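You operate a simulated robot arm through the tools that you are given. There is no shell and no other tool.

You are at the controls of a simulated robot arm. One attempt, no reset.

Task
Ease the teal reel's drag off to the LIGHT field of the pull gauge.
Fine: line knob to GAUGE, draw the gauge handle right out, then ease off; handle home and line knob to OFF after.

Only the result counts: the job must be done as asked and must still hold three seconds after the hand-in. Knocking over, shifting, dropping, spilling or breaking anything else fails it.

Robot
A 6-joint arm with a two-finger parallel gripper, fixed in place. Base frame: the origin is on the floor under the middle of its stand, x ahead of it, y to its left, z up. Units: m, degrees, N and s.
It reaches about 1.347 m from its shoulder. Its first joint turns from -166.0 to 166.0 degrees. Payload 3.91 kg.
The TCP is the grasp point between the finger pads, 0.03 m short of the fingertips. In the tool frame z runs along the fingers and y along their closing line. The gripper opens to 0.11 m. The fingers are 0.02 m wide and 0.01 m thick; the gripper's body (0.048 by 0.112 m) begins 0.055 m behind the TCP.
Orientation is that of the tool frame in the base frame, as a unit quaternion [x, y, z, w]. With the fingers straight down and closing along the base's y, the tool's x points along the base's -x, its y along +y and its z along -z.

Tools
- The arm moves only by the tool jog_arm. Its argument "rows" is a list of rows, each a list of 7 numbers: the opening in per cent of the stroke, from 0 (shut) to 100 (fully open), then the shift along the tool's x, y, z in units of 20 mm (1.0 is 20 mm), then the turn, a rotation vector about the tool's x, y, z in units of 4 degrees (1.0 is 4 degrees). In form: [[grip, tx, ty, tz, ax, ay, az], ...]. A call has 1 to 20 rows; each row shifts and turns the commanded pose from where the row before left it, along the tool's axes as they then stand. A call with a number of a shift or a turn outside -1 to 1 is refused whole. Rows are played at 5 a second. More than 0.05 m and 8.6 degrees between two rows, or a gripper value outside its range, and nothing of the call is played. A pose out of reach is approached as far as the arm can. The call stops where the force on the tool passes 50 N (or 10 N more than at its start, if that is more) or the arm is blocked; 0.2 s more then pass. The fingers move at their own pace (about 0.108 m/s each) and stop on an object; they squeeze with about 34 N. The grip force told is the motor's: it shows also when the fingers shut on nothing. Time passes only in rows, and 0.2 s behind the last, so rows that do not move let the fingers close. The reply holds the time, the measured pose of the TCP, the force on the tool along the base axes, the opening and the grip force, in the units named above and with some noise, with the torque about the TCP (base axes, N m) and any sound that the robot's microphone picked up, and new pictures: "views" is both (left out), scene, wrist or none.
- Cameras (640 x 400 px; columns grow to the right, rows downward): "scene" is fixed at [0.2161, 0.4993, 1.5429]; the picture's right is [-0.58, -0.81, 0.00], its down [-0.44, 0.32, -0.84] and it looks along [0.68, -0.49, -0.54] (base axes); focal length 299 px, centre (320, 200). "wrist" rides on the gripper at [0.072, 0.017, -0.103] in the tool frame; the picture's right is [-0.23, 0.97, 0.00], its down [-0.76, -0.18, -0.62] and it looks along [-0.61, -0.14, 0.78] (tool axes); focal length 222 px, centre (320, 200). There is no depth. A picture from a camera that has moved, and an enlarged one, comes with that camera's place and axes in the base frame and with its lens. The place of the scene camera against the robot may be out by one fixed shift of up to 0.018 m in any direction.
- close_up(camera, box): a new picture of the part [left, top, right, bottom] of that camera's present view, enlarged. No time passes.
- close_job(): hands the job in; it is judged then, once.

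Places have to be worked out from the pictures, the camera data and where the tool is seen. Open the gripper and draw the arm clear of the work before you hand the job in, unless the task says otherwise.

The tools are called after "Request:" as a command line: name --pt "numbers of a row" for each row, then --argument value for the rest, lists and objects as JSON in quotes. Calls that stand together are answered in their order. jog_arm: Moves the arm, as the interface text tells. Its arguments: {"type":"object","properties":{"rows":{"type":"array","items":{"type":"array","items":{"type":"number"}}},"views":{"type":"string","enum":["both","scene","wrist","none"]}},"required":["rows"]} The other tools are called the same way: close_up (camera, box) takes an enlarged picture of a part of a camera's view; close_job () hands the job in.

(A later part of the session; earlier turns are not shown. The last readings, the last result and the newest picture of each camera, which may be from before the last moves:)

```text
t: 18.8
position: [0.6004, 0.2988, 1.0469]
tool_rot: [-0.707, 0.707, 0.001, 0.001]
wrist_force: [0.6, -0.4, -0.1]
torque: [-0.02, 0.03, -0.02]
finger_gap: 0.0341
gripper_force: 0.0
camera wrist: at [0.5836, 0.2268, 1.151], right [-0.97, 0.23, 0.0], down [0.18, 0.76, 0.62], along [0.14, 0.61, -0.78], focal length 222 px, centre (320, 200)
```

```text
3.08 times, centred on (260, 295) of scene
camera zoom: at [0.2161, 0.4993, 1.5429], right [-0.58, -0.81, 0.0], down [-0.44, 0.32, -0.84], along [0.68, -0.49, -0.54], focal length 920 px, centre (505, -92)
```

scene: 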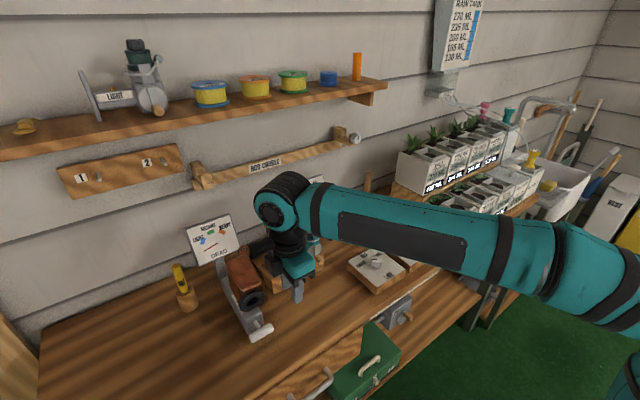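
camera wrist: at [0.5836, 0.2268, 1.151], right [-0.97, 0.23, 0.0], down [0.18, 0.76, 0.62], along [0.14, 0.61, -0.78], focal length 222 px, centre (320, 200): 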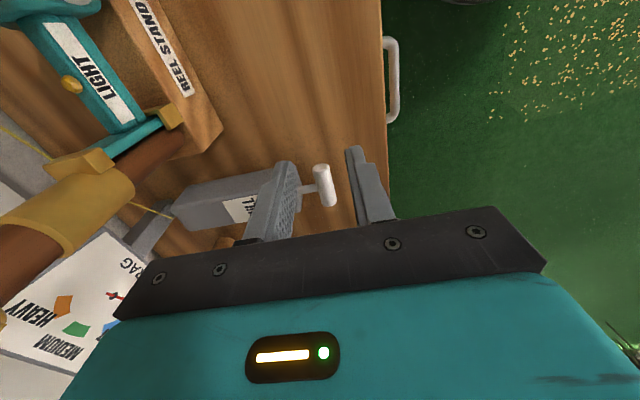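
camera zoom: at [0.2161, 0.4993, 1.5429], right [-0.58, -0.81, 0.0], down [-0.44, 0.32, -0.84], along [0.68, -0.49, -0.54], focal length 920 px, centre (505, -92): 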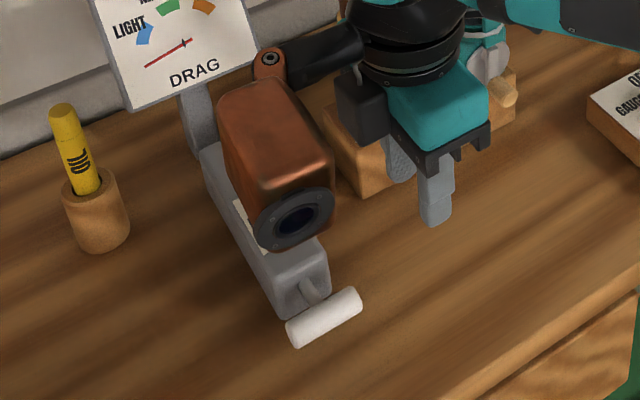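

The bar spans y ≈ 0.349–0.404 at x ≈ 0.612, z ≈ 0.93, and the slot behind it is only about 15 mm, tight for a finger. Gripping the bar by its two ends (closing along y) is safer, so I'll move over the handle and turn the gripper back.

Request:
jog_arm --pt "50 -0.975 -0.15 -0.5 0 0 0" --pt "60 -0.975 -0.15 -0.5 0 0 0" --pt "70 -0.975 -0.15 0 0 0 0" --pt "80 -0.975 -0.15 0 0 0 0" --pt "80 0 0 0 0 0 1" --pt "80 0 0 0 0 0 1" --pt "80 0 0 0 0 0 1" --pt "80 0 0 0 0 0 1" --pt "80 0 0 0 0 0 1" --pt "80 0 0 0 0 0 1" --pt "80 0 0 0 0 0 1" --pt "80 0 0 0 0 0 1" --pt "80 0 0 0 0 0 1" --pt "80 0 0 0 0 0 1" --pt "80 0 0 0 0 0 1" --pt "80 0 0 0 0 0 1" --pt "80 0 0 0 0 0 1" --pt "80 0 0 0 0 0 1" --pt "80 0 0 0 0 0 1" --pt "80 0 0 0 0 0 1" --views "scene"

Request:
jog_arm --pt "80 0 0 0 0 0 1" --pt "80 0 0 0 0 0 1" --pt "80 0 0 0 0 0 1" --pt "80 0 0 0 0 0 1" --pt "80 0 0 0 0 0 1" --pt "80 0 0 0 0 0 1" --pt "80 0 0 0 0 0 0.5"

Request:
close_up --camera "wrist" --box '[200, 40, 440, 240]'

Request:
close_up --camera "scene" --box '[180, 200, 340, 360]'

```text
t: 23.0
position: [0.6127, 0.3763, 1.0693]
tool_rot: [-0.225, 0.974, 0.0, 0.0]
wrist_force: [0.1, 0.7, 0.4]
torque: [-0.03, 0.01, 0.03]
finger_gap: 0.0881
gripper_force: 0.0
```

scene: 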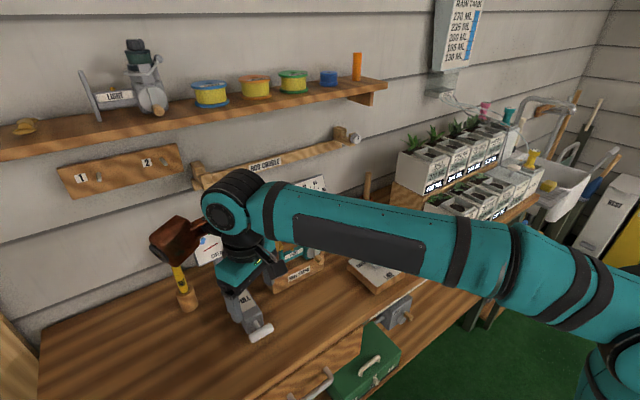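

```text
t: 24.6
position: [0.612, 0.378, 1.0699]
tool_rot: [0.001, 1.0, 0.0, -0.001]
wrist_force: [0.0, 0.0, 0.2]
torque: [-0.03, -0.01, 0.02]
finger_gap: 0.0881
gripper_force: 0.1
camera wrist: at [0.5399, 0.3951, 1.1729], right [0.23, 0.97, 0.0], down [0.76, -0.18, 0.62], along [0.61, -0.14, -0.78], focal length 222 px, centre (320, 200)
```

scene: 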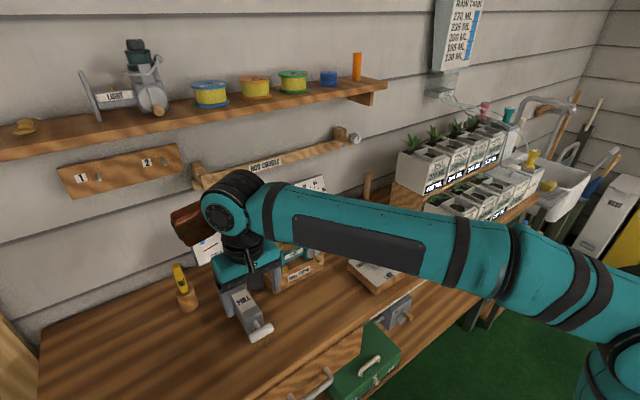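
wrist: 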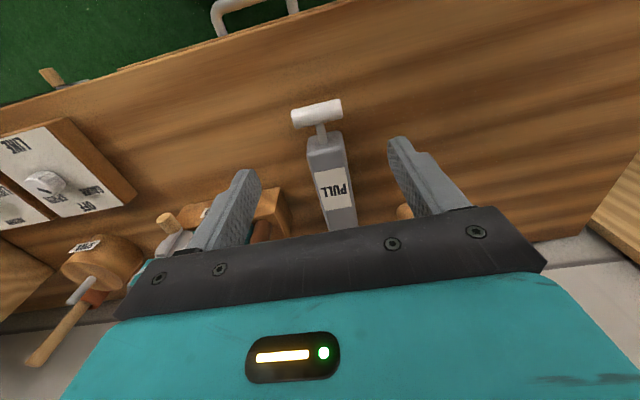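

```text
2.00 times, centred on (320, 140) of wrist
camera zoom: at [0.5399, 0.3951, 1.1729], right [0.23, 0.97, 0.0], down [0.76, -0.18, 0.62], along [0.61, -0.14, -0.78], focal length 444 px, centre (320, 320)
```

zoom: 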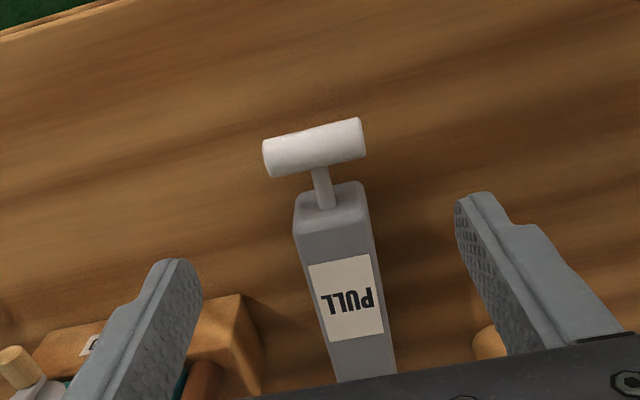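

```text
2.50 times, centred on (260, 280) of scene
camera zoom: at [0.2161, 0.4993, 1.5429], right [-0.58, -0.81, 0.0], down [-0.44, 0.32, -0.84], along [0.68, -0.49, -0.54], focal length 748 px, centre (470, 0)
```

zoom: 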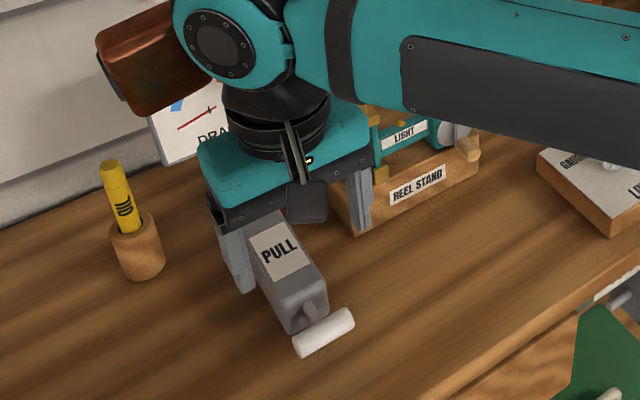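

In this orientation the bar sits between the open fingers, centred at about (0.612, 0.375) with ends at y 0.349 and 0.400. I'll go down 9 cm over the bar and then re-check the height.

Request:
jog_arm --pt "80 0 -0.15 0.9 0 0 0" --pt "75 0 0 0.9 0 0 0" --pt "70 0 0 0.9 0 0 0" --pt "70 0 0 0.9 0 0 0" --pt "70 0 0 0.9 0 0 0" --pt "70 0 0 0 0 0 0"

Request:
close_up --camera "wrist" --box '[220, 60, 420, 220]'

Request:
close_up --camera "scene" --box '[200, 250, 320, 360]'

```text
t: 26.0
position: [0.6121, 0.3731, 0.9778]
tool_rot: [-0.001, 1.0, 0.0, 0.0]
wrist_force: [0.8, 0.0, 0.3]
torque: [-0.03, -0.01, 0.03]
finger_gap: 0.077
gripper_force: 0.1
camera wrist: at [0.5392, 0.3897, 1.0826], right [0.23, 0.97, 0.0], down [0.76, -0.18, 0.62], along [0.61, -0.14, -0.78], focal length 222 px, centre (320, 200)
```

scene: 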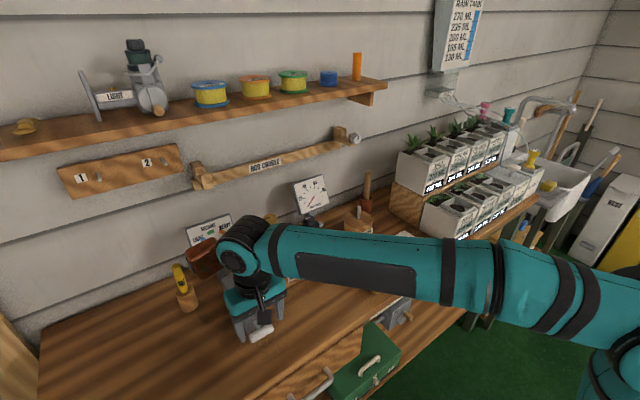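
wrist: 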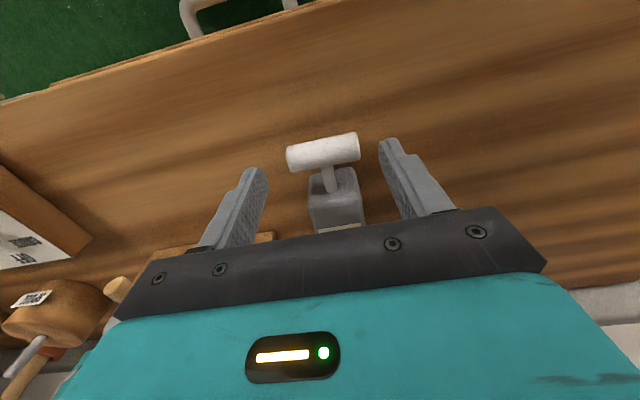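

```text
2.50 times, centred on (320, 140) of wrist
camera zoom: at [0.5392, 0.3897, 1.0826], right [0.23, 0.97, 0.0], down [0.76, -0.18, 0.62], along [0.61, -0.14, -0.78], focal length 555 px, centre (320, 350)
```

zoom: 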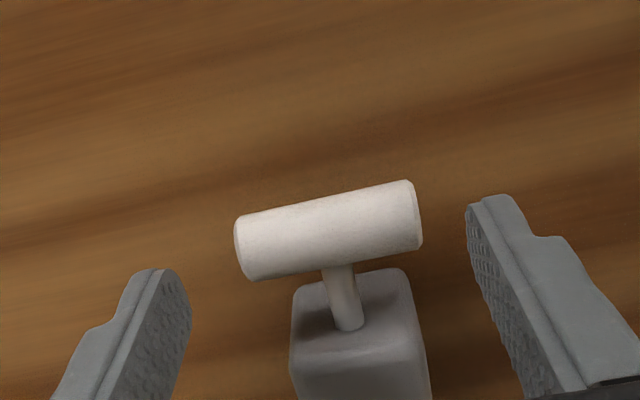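

```text
3.64 times, centred on (260, 305) of scene
camera zoom: at [0.2161, 0.4993, 1.5429], right [-0.58, -0.81, 0.0], down [-0.44, 0.32, -0.84], along [0.68, -0.49, -0.54], focal length 1088 px, centre (538, -182)
```

zoom: 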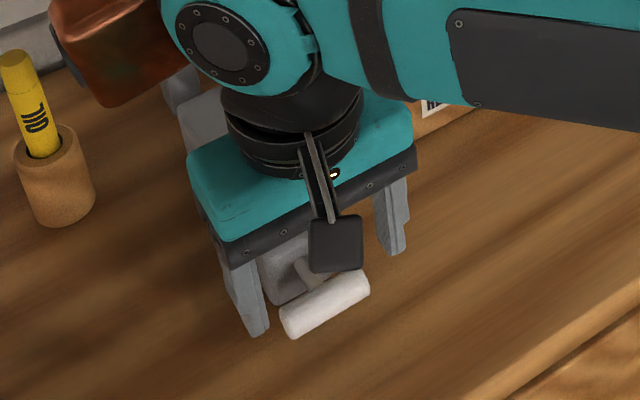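

The bar is centred between the fingers with its axis near z 0.932. I'll lower to TCP z ≈ 0.951 and close on the bar's ends.

Request:
jog_arm --pt "70 0 0.07 0.45 0 0 0" --pt "70 0 0 0.45 0 0 0" --pt "70 0 0 0.45 0 0 0" --pt "55 0 0 0 0 0 0" --pt "40 0 0 0 0 0 0" --pt "30 0 0 0 0 0 0" --pt "30 0 0 0 0 0 0"

Request:
close_up --camera "wrist" --box '[220, 60, 420, 220]'

Request:
close_up --camera "scene" --box '[180, 200, 320, 360]'

```text
t: 27.6
position: [0.6123, 0.3746, 0.9528]
tool_rot: [0.0, 1.0, 0.0, -0.002]
wrist_force: [-0.7, -6.8, -2.4]
torque: [-0.25, 0.03, -0.12]
finger_gap: 0.051
gripper_force: 45.0
camera wrist: at [0.54, 0.3922, 1.0567], right [0.23, 0.97, 0.0], down [0.76, -0.18, 0.62], along [0.61, -0.14, -0.78], focal length 222 px, centre (320, 200)
```

scene: 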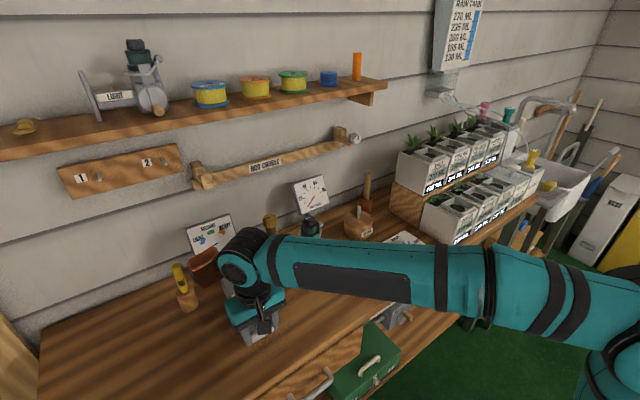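
wrist: 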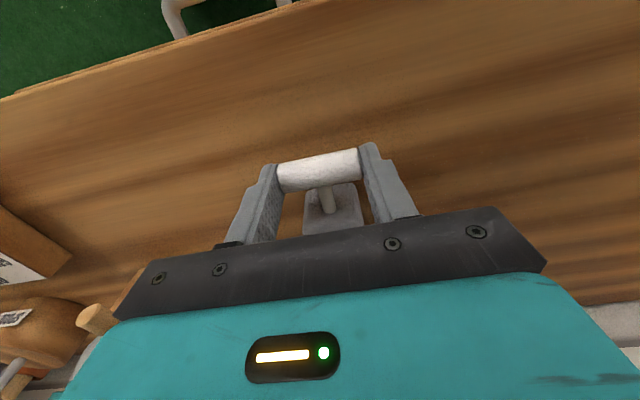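

```text
2.50 times, centred on (320, 140) of wrist
camera zoom: at [0.54, 0.3922, 1.0567], right [0.23, 0.97, 0.0], down [0.76, -0.18, 0.62], along [0.61, -0.14, -0.78], focal length 555 px, centre (320, 350)
```

zoom: 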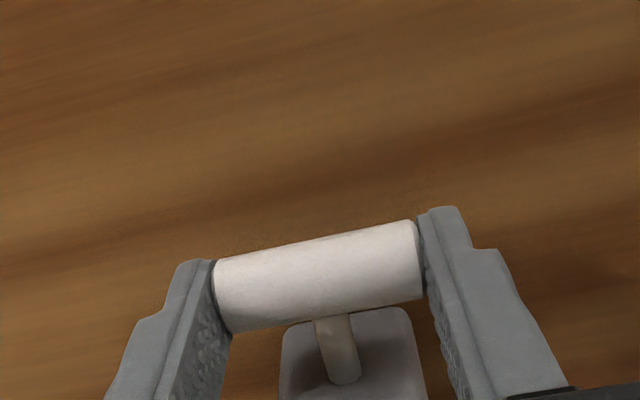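

```text
2.50 times, centred on (250, 280) of scene
camera zoom: at [0.2161, 0.4993, 1.5429], right [-0.58, -0.81, 0.0], down [-0.44, 0.32, -0.84], along [0.68, -0.49, -0.54], focal length 748 px, centre (495, 0)
```

zoom: 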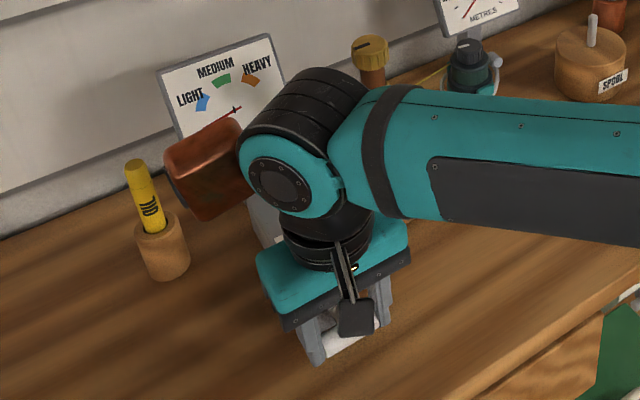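

The bar is held by its ends (gap 51 mm). I'll draw it toward -x slowly, 30 mm first, watching the force.

Request:
jog_arm --pt "30 0.25 0 0 0 0 0" --pt "30 0.25 0 0 0 0 0" --pt "30 0.25 0 0 0 0 0" --pt "30 0.25 0 0 0 0 0" --pt "30 0.25 0 0 0 0 0" --pt "30 0.25 0 0 0 0 0"

Request:
close_up --camera "wrist" --box '[220, 60, 420, 220]'

Request:
close_up --camera "scene" --box '[180, 200, 320, 360]'

```text
t: 29.0
position: [0.5817, 0.3741, 0.9528]
tool_rot: [0.0, 1.0, 0.001, 0.001]
wrist_force: [0.7, -11.2, 16.5]
torque: [-0.19, -0.42, 0.51]
finger_gap: 0.0512
gripper_force: 45.5
camera wrist: at [0.5092, 0.3921, 1.0566], right [0.23, 0.97, 0.0], down [0.76, -0.18, 0.62], along [0.61, -0.14, -0.78], focal length 222 px, centre (320, 200)
```

scene: 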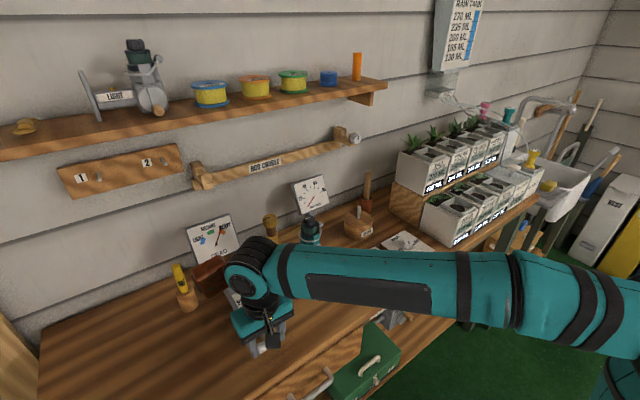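
wrist: 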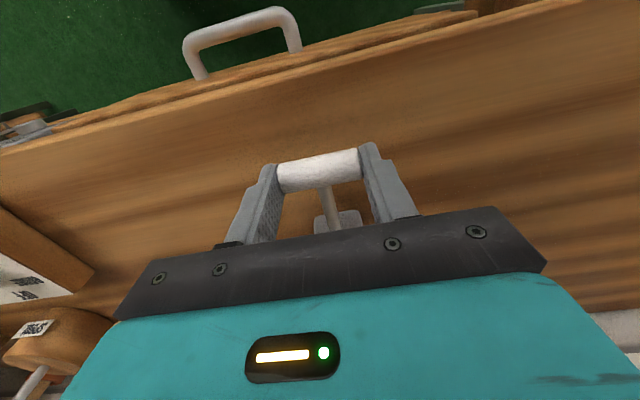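

```text
2.50 times, centred on (320, 140) of wrist
camera zoom: at [0.5092, 0.3921, 1.0566], right [0.23, 0.97, 0.0], down [0.76, -0.18, 0.62], along [0.61, -0.14, -0.78], focal length 555 px, centre (320, 350)
```

zoom: 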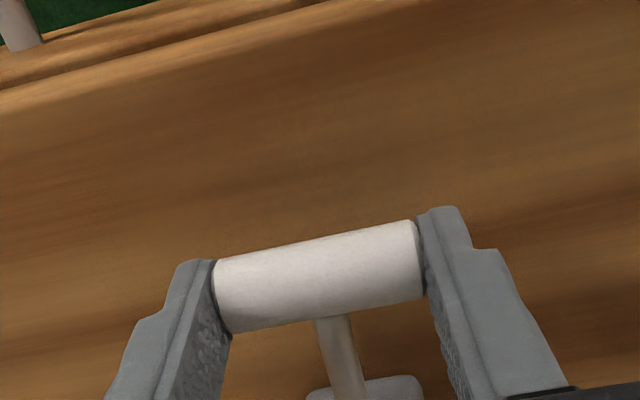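

```text
2.50 times, centred on (250, 280) of scene
camera zoom: at [0.2161, 0.4993, 1.5429], right [-0.58, -0.81, 0.0], down [-0.44, 0.32, -0.84], along [0.68, -0.49, -0.54], focal length 748 px, centre (495, 0)
```

zoom: 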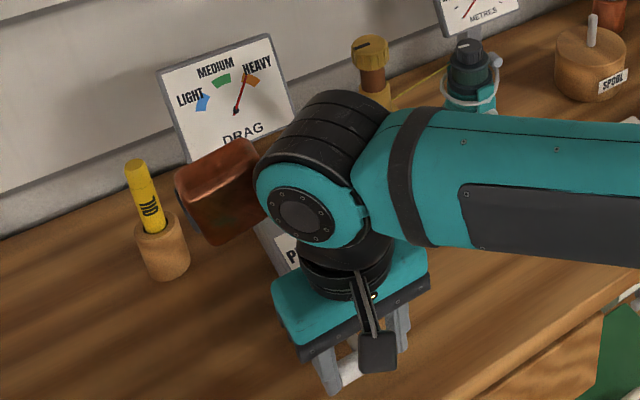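

The handle slides and the DRAG needle is rising toward HEAVY. I'll keep drawing it out in small steps until it reaches its stop.

Request:
jog_arm --pt "30 0.2 0 0 0 0 0" --pt "30 0.2 0 0 0 0 0" --pt "30 0.2 0 0 0 0 0" --pt "30 0.2 0 0 0 0 0" --pt "30 0.2 0 0 0 0 0"

Request:
close_up --camera "scene" --box '[180, 200, 320, 360]'

```text
t: 30.2
position: [0.5628, 0.375, 0.9524]
tool_rot: [0.001, 1.0, 0.002, -0.001]
wrist_force: [0.5, -16.3, 15.1]
torque: [-0.28, -0.24, -0.33]
finger_gap: 0.0509
gripper_force: 45.3
camera wrist: at [0.49, 0.3921, 1.0566], right [0.23, 0.97, 0.0], down [0.76, -0.18, 0.62], along [0.61, -0.14, -0.78], focal length 222 px, centre (320, 200)
```

scene: 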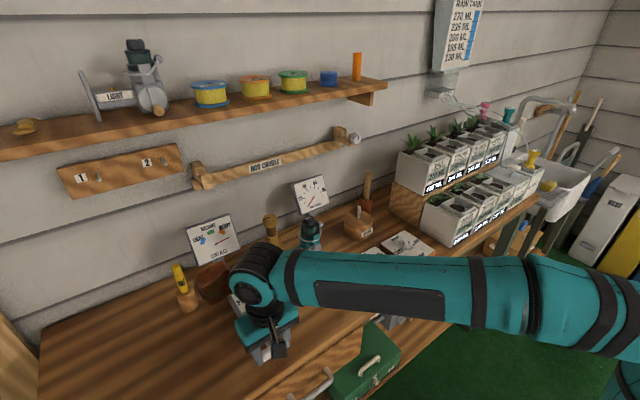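
wrist: 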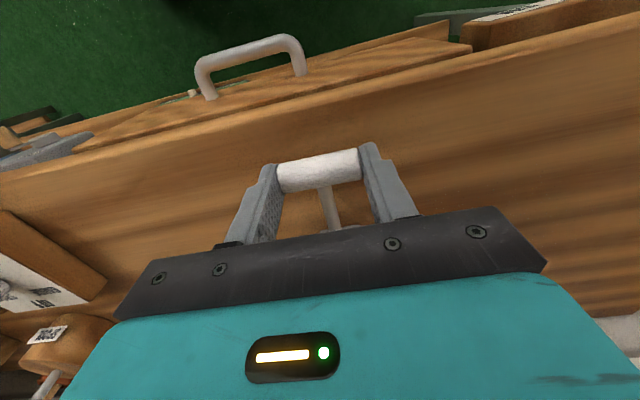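

```text
2.50 times, centred on (250, 280) of scene
camera zoom: at [0.2161, 0.4993, 1.5429], right [-0.58, -0.81, 0.0], down [-0.44, 0.32, -0.84], along [0.68, -0.49, -0.54], focal length 748 px, centre (495, 0)
```

zoom: 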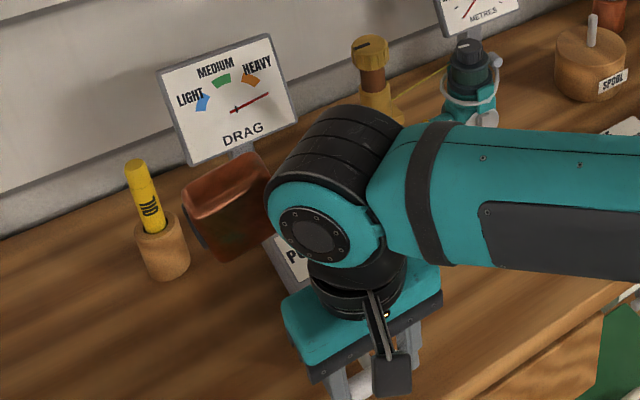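

The needle has passed beyond HEAVY, so the drag is very tight at the moment. I'll keep drawing the handle until the stop is felt.

Request:
jog_arm --pt "30 0.2 0 0 0 0 0" --pt "30 0.2 0 0 0 0 0" --pt "30 0.2 0 0 0 0 0" --pt "30 0.2 0 0 0 0 0" --pt "30 0.2 0 0 0 0 0"

Request:
close_up --camera "scene" --box '[180, 200, 320, 360]'

Request:
close_up --camera "wrist" --box '[220, 60, 420, 220]'

```text
t: 31.4
position: [0.5466, 0.3749, 0.95]
tool_rot: [0.0, 1.0, 0.0, -0.002]
wrist_force: [39.4, -11.4, -13.8]
torque: [-0.24, -0.61, 0.02]
finger_gap: 0.0515
gripper_force: 44.7
camera wrist: at [0.4732, 0.3924, 1.055], right [0.23, 0.97, 0.0], down [0.76, -0.18, 0.62], along [0.6, -0.14, -0.78], focal length 222 px, centre (320, 200)
```

scene: 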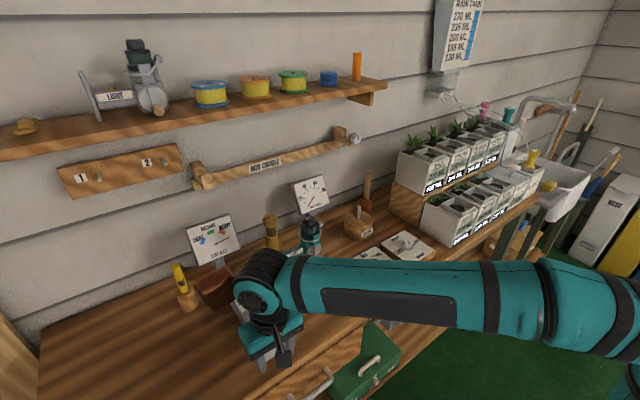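
wrist: 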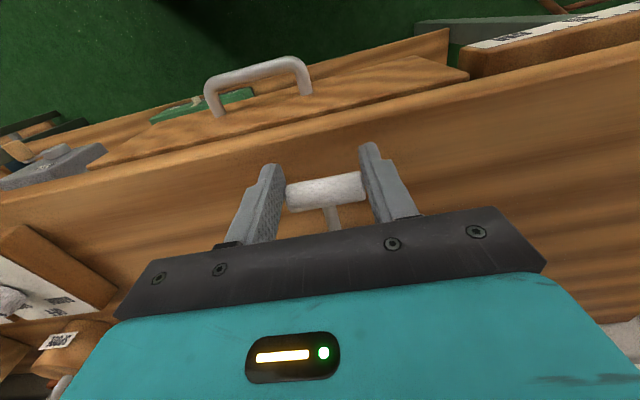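

```text
2.50 times, centred on (250, 280) of scene
camera zoom: at [0.2161, 0.4993, 1.5429], right [-0.58, -0.81, 0.0], down [-0.44, 0.32, -0.84], along [0.68, -0.49, -0.54], focal length 748 px, centre (495, 0)
```

zoom: 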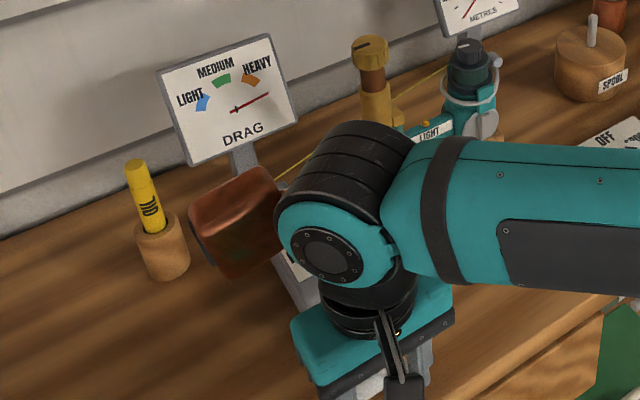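

```text
2.50 times, centred on (320, 140) of wrist
camera zoom: at [0.4732, 0.3924, 1.055], right [0.23, 0.97, 0.0], down [0.76, -0.18, 0.62], along [0.6, -0.14, -0.78], focal length 555 px, centre (320, 350)
```

zoom: 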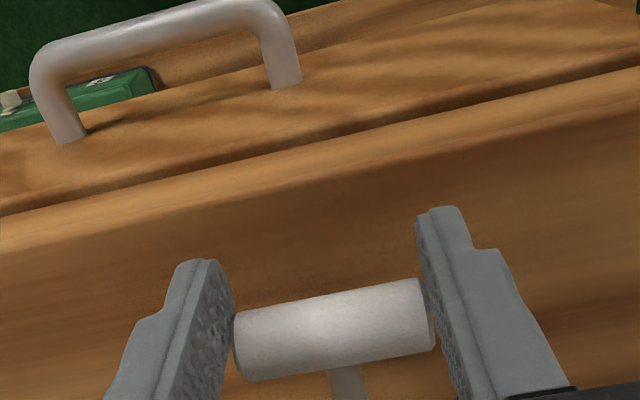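

The handle reached its stop (about 51 mm out; the fingers then slipped on the bar), and the needle sits beyond HEAVY. I'll open the fingers, check the handle stays out, and rise.

Request:
jog_arm --pt "60 0 0 0 0 0 0" --pt "80 0 0 0 0 0 0" --pt "80 0 0 -0.5 0 0 0" --pt "80 0 0 -1 0 0 0" --pt "80 0 0 -1 0 0 0" --pt "80 0 0 -1 0 0 0" --pt "80 0 0 -1 0 0 0" --pt "80 0 0 -1 0 0 0" --pt "80 0 0 -1 0 0 0" --pt "80 0 0 -1 0 0 0"

Request:
close_up --camera "scene" --box '[180, 200, 340, 360]'

Request:
close_up --camera "wrist" --box '[200, 40, 440, 220]'

```text
t: 33.6
position: [0.5433, 0.3747, 1.1025]
tool_rot: [0.0, 1.0, 0.001, -0.001]
wrist_force: [-0.3, 0.6, 0.7]
torque: [-0.02, -0.01, 0.01]
finger_gap: 0.0883
gripper_force: 0.0
camera wrist: at [0.4695, 0.3933, 1.2064], right [0.23, 0.97, 0.0], down [0.76, -0.18, 0.62], along [0.61, -0.14, -0.78], focal length 222 px, centre (320, 200)
```

scene: 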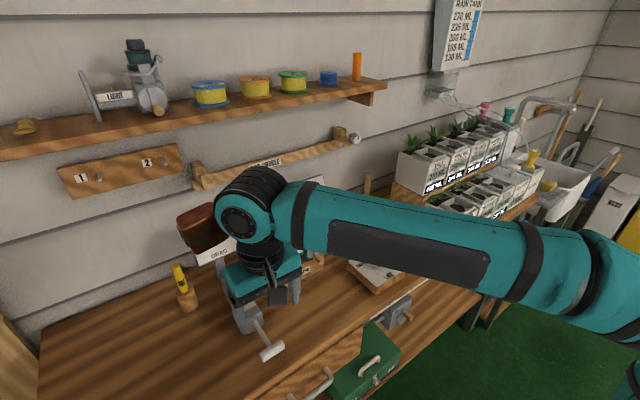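
wrist: 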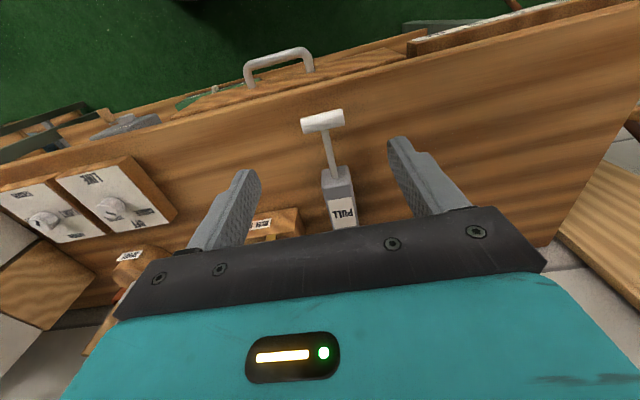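

```text
2.50 times, centred on (260, 280) of scene
camera zoom: at [0.2161, 0.4993, 1.5429], right [-0.58, -0.81, 0.0], down [-0.44, 0.32, -0.84], along [0.68, -0.49, -0.54], focal length 748 px, centre (470, 0)
```

zoom: 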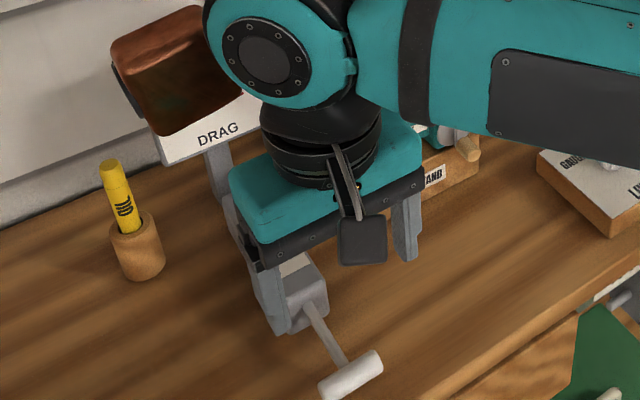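

```text
2.22 times, centred on (320, 130) of wrist
camera zoom: at [0.4695, 0.3933, 1.2064], right [0.23, 0.97, 0.0], down [0.76, -0.18, 0.62], along [0.61, -0.14, -0.78], focal length 494 px, centre (320, 356)
```

zoom: 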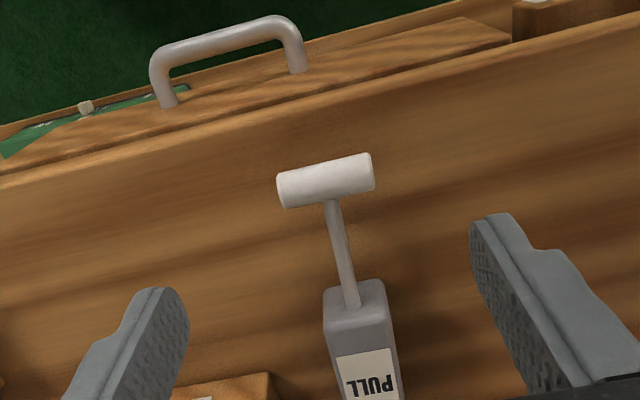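

The handle stays out by itself, at about (0.562, 0.375). Before approaching the reel I need to know where the wall shelf, the METRES dial and the rod butt are, so I'll enlarge those parts of the scene.

Request:
close_up --camera "scene" --box '[60, 40, 260, 200]'

Request:
close_up --camera "scene" --box '[240, 40, 420, 200]'

Request:
close_up --camera "scene" --box '[0, 60, 160, 220]'

```text
2.50 times, centred on (160, 120) of scene
camera zoom: at [0.2161, 0.4993, 1.5429], right [-0.58, -0.81, 0.0], down [-0.44, 0.32, -0.84], along [0.68, -0.49, -0.54], focal length 748 px, centre (720, 400)
```

zoom: 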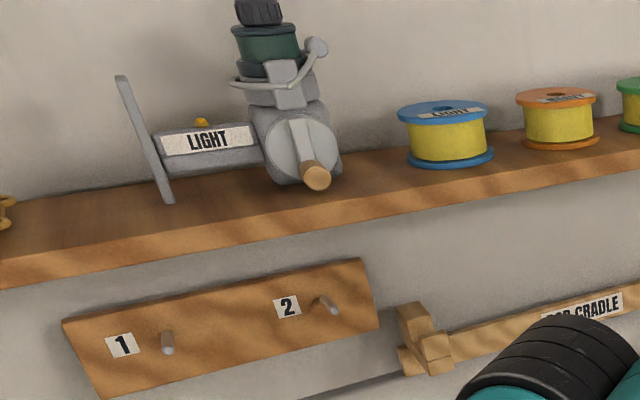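

```text
2.50 times, centred on (330, 120) of scene
camera zoom: at [0.2161, 0.4993, 1.5429], right [-0.58, -0.81, 0.0], down [-0.44, 0.32, -0.84], along [0.68, -0.49, -0.54], focal length 748 px, centre (295, 400)
```

zoom: 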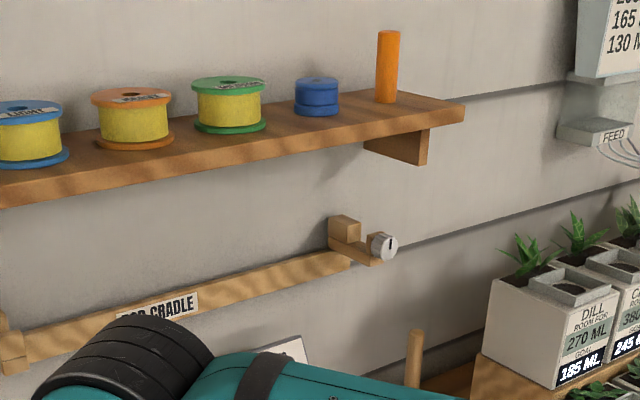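

```text
2.50 times, centred on (80, 140) of scene
camera zoom: at [0.2161, 0.4993, 1.5429], right [-0.58, -0.81, 0.0], down [-0.44, 0.32, -0.84], along [0.68, -0.49, -0.54], focal length 748 px, centre (920, 350)
```

zoom: 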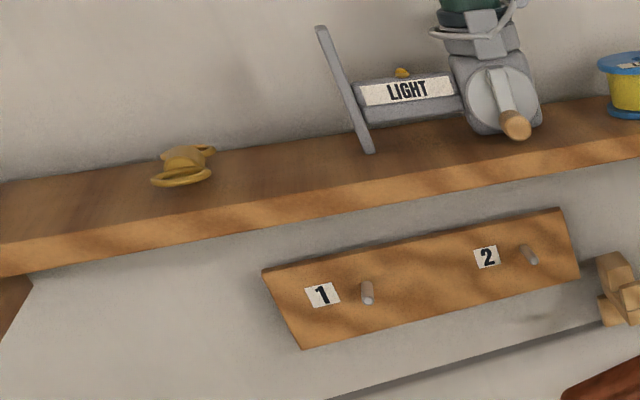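

The shelf's front edge is near x 0.86 (underside z ≈ 1.33) and the wall near x 0.945, so the wrist has room over the reel. I'll move to a viewpoint in front of and above the reel.

Request:
jog_arm --pt "70 -0.37 -0.91 -0.545 0 0 0" --pt "70 -0.37 -0.91 -0.545 0 0 0" --pt "70 -0.37 -0.91 -0.545 0 0 0" --pt "70 -0.37 -0.91 -0.545 0 0 0" --pt "70 -0.37 -0.91 -0.545 0 0 0" --pt "70 -0.37 -0.91 -0.545 0 0 0" --pt "70 -0.37 -0.91 -0.545 0 0 0" --pt "70 -0.37 -0.91 -0.545 0 0 0" --pt "70 -0.37 -0.91 -0.545 0 0 0" --pt "70 -0.37 -0.91 -0.545 0 0 0"

Request:
close_up --camera "wrist" --box '[200, 40, 440, 240]'

Request:
close_up --camera "scene" --box '[180, 180, 360, 320]'

```text
t: 35.8
position: [0.6195, 0.1942, 1.2112]
tool_rot: [0.0, 1.0, 0.0, 0.0]
wrist_force: [-0.4, 0.4, 0.1]
torque: [0.0, -0.02, 0.0]
finger_gap: 0.077
gripper_force: 0.0
camera wrist: at [0.5467, 0.2107, 1.3147], right [0.23, 0.97, 0.0], down [0.76, -0.18, 0.62], along [0.61, -0.14, -0.78], focal length 222 px, centre (320, 200)
```

scene: 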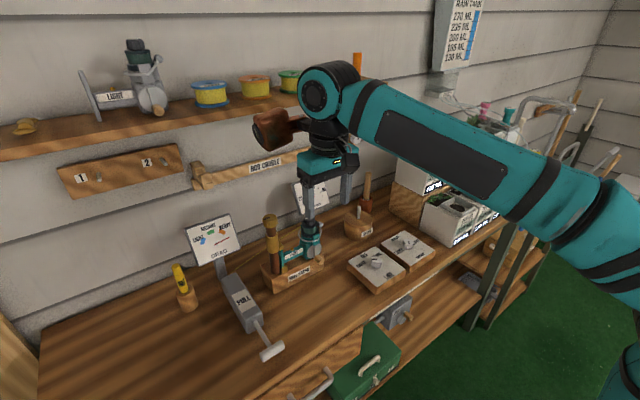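
wrist: 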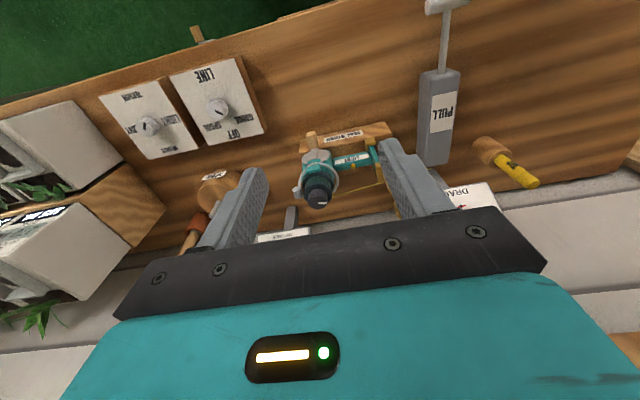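

```text
2.00 times, centred on (320, 140) of wrist
camera zoom: at [0.5467, 0.2107, 1.3147], right [0.23, 0.97, 0.0], down [0.76, -0.18, 0.62], along [0.61, -0.14, -0.78], focal length 444 px, centre (320, 320)
```

zoom: 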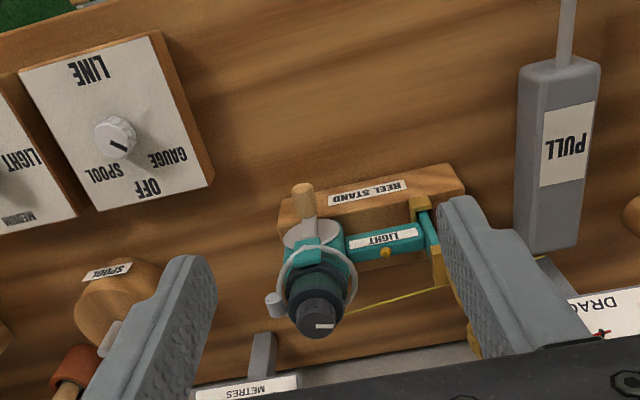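

```text
2.86 times, centred on (270, 250) of scene
camera zoom: at [0.2161, 0.4993, 1.5429], right [-0.58, -0.81, 0.0], down [-0.44, 0.32, -0.84], along [0.68, -0.49, -0.54], focal length 855 px, centre (463, 57)
```

zoom: 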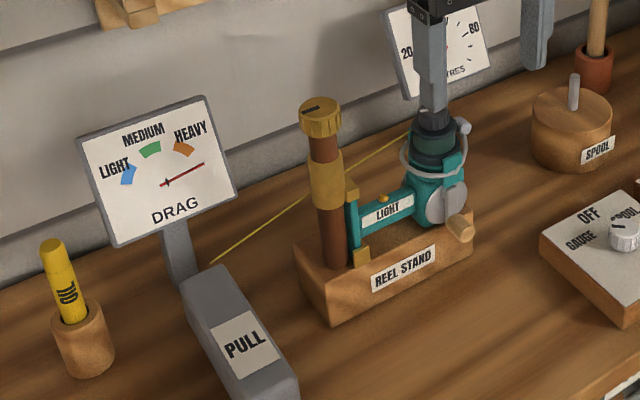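

The needle reads past HEAVY with the yellow line taut. The drag knob's top is near (0.724, 0.167, 1.083), with a bail ball close on its -y side, so I'll turn the gripper 45° counter-clockwise to close clear of it and then move over the knob.

Request:
jog_arm --pt "65 0 0 0 0 0 -0.94" --pt "65 0 0 0 0 0 -0.94" --pt "65 0 0 0 0 0 -0.94" --pt "65 0 0 0 0 0 -0.94" --pt "65 0 0 0 0 0 -0.94" --pt "65 0 0 0 0 0 -0.94" --pt "65 0 0 0 0 0 -0.94" --pt "65 0 0 0 0 0 -0.94" --pt "65 0 0 0 0 0 -0.94" --pt "65 0 0 0 0 0 -0.94" --pt "65 0 0 0 0 0 -0.94" --pt "65 0 0 0 0 0 -0.91" --pt "65 -0.548 -0.93 0.3 0 0 0" --pt "65 -0.548 -0.93 0.3 0 0 0" --pt "65 -0.548 -0.93 0.3 0 0 0" --pt "65 -0.548 -0.93 0.3 0 0 0"

Request:
close_up --camera "wrist" --box '[220, 60, 420, 220]'

Request:
close_up --camera "scene" --box '[220, 120, 380, 300]'

```text
t: 39.2
position: [0.7016, 0.1743, 1.1872]
tool_rot: [-0.383, 0.924, 0.0, 0.001]
wrist_force: [-1.1, -0.4, 0.9]
torque: [0.01, -0.05, 0.01]
finger_gap: 0.0715
gripper_force: 0.0
camera wrist: at [0.6385, 0.1348, 1.2914], right [-0.53, 0.85, 0.0], down [0.66, 0.41, 0.62], along [0.53, 0.33, -0.78], focal length 222 px, centre (320, 200)
```

scene: 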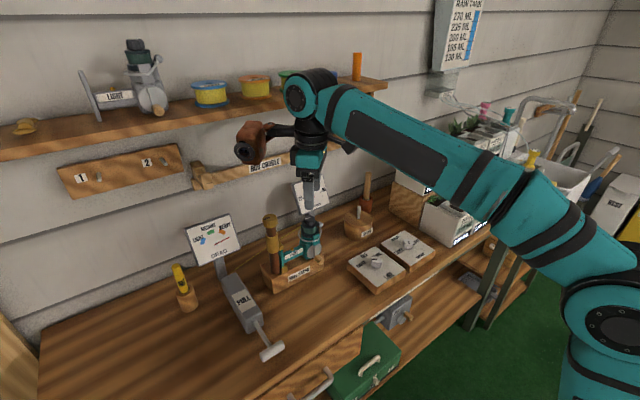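
wrist: 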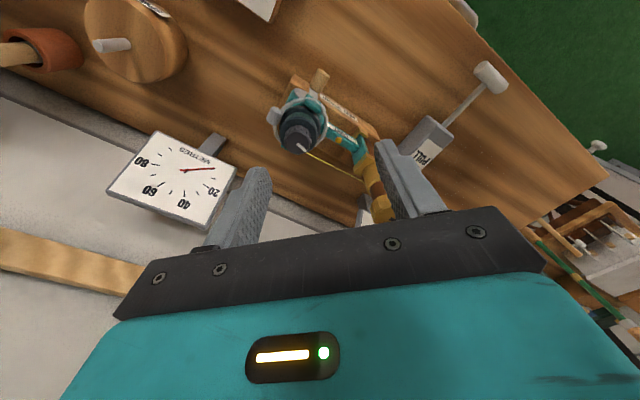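

```text
2.50 times, centred on (320, 140) of wrist
camera zoom: at [0.6385, 0.1348, 1.2914], right [-0.53, 0.85, 0.0], down [0.66, 0.41, 0.62], along [0.53, 0.33, -0.78], focal length 555 px, centre (320, 350)
```

zoom: 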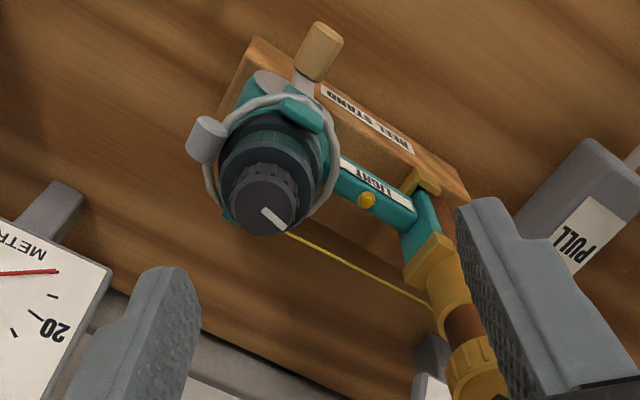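

```text
2.22 times, centred on (300, 210) of scene
camera zoom: at [0.2161, 0.4993, 1.5429], right [-0.58, -0.81, 0.0], down [-0.44, 0.32, -0.84], along [0.68, -0.49, -0.54], focal length 665 px, centre (364, 178)
```

zoom: 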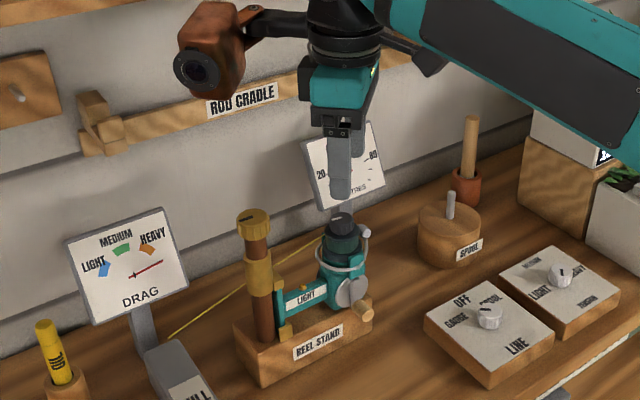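

Cross-checking the wrist and scene views puts the drag knob's top at (0.730, 0.165, 1.081), about 28 mm across, its white mark pointing toward +y. I'll move right over it with the fingertips about 2 cm above.

Request:
jog_arm --pt "58 -0.169 -0.333 0.7 0 0 0" --pt "55 -0.169 -0.333 0.7 0 0 0" --pt "55 -0.169 -0.333 0.7 0 0 0" --pt "55 -0.169 -0.333 0.7 0 0 0" --pt "55 0 0 0 0 0 0"

Request:
close_up --camera "wrist" --box '[220, 60, 420, 220]'

Request:
close_up --camera "scene" --box '[240, 160, 360, 280]'

```text
t: 40.4
position: [0.7289, 0.1636, 1.1312]
tool_rot: [-0.383, 0.924, 0.001, 0.0]
wrist_force: [0.2, 0.0, 0.5]
torque: [0.0, 0.0, 0.01]
finger_gap: 0.0606
gripper_force: 0.0
camera wrist: at [0.6659, 0.1235, 1.2342], right [-0.53, 0.85, 0.0], down [0.66, 0.41, 0.62], along [0.53, 0.33, -0.78], focal length 222 px, centre (320, 200)
```

scene: 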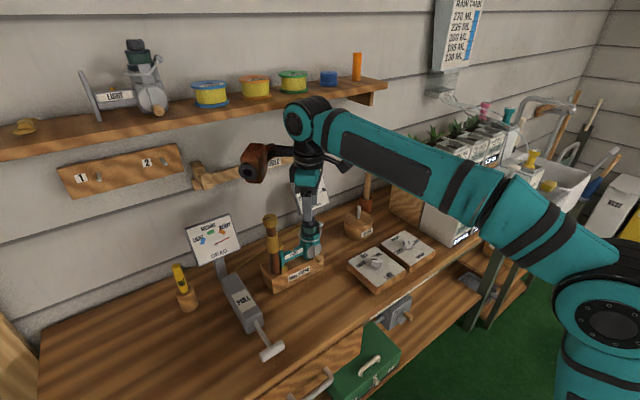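
wrist: 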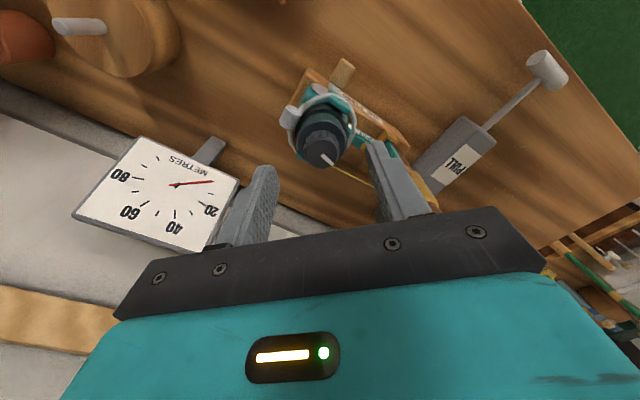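

```text
2.50 times, centred on (320, 140) of wrist
camera zoom: at [0.6659, 0.1235, 1.2342], right [-0.53, 0.85, 0.0], down [0.66, 0.41, 0.62], along [0.53, 0.33, -0.78], focal length 555 px, centre (320, 350)
```

zoom: 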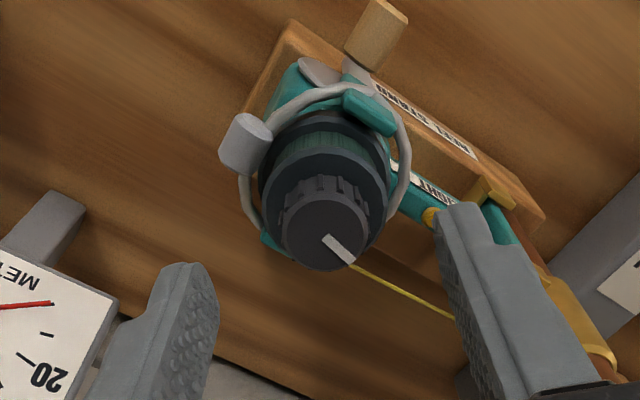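

```text
3.33 times, centred on (300, 220) of scene
camera zoom: at [0.2161, 0.4993, 1.5429], right [-0.58, -0.81, 0.0], down [-0.44, 0.32, -0.84], along [0.68, -0.49, -0.54], focal length 997 px, centre (387, 133)
```

zoom: 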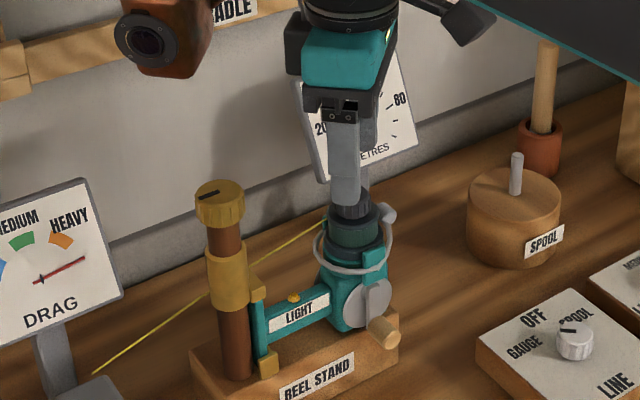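

The knob sits at (0.731, 0.165), within 2–3 mm of the gripper axis. I'll correct that, descend until the tips overlap the knob's upper 10 mm (above the spool rim), and close.

Request:
jog_arm --pt "55 -0.12 -0.02 0.4 0 0 0" --pt "55 0 0 0.4 0 0 0" --pt "55 0 0 0.4 0 0 0" --pt "55 0 0 0.3 0 0 0" --pt "40 0 0 0 0 0 0" --pt "25 0 0 0 0 0 0" --pt "12 0 0 0 0 0 0" --pt "12 0 0 0 0 0 0"

Request:
close_up --camera "wrist" --box '[220, 60, 420, 220]'

Request:
close_up --camera "scene" --box '[180, 180, 360, 290]'

```text
t: 42.2
position: [0.7301, 0.1632, 1.0999]
tool_rot: [-0.383, 0.924, 0.001, 0.0]
wrist_force: [-1.6, 2.0, 0.4]
torque: [0.11, 0.11, 0.0]
finger_gap: 0.0246
gripper_force: 34.1
camera wrist: at [0.6668, 0.1241, 1.2054], right [-0.53, 0.85, 0.0], down [0.66, 0.41, 0.62], along [0.53, 0.33, -0.78], focal length 222 px, centre (320, 200)
```

scene: 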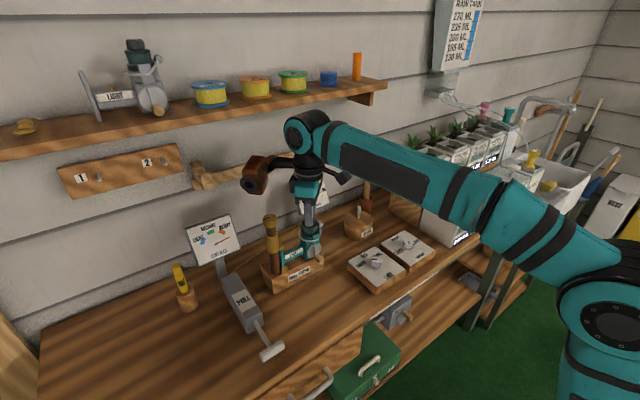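
wrist: 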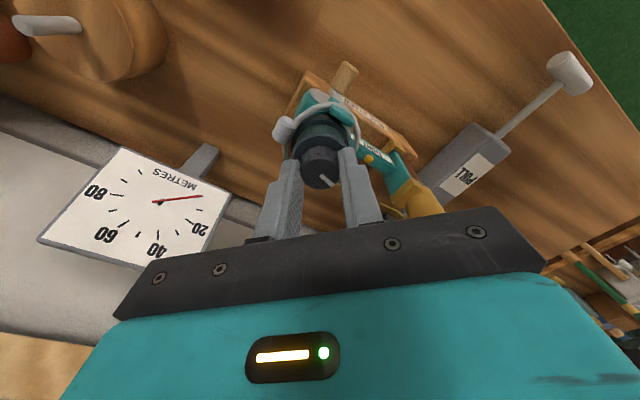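

```text
2.50 times, centred on (320, 140) of wrist
camera zoom: at [0.6668, 0.1241, 1.2054], right [-0.53, 0.85, 0.0], down [0.66, 0.41, 0.62], along [0.53, 0.33, -0.78], focal length 555 px, centre (320, 350)
```

zoom: 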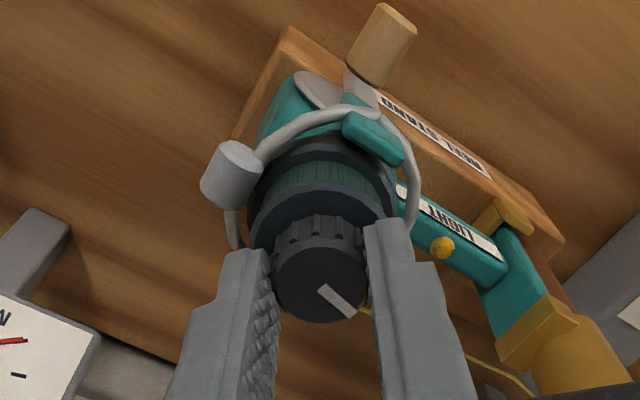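

```text
3.56 times, centred on (270, 235) of scene
camera zoom: at [0.2161, 0.4993, 1.5429], right [-0.58, -0.81, 0.0], down [-0.44, 0.32, -0.84], along [0.68, -0.49, -0.54], focal length 1064 px, centre (498, 76)
```

zoom: 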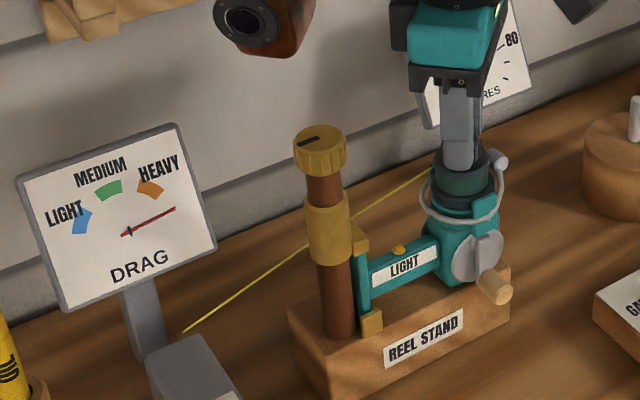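

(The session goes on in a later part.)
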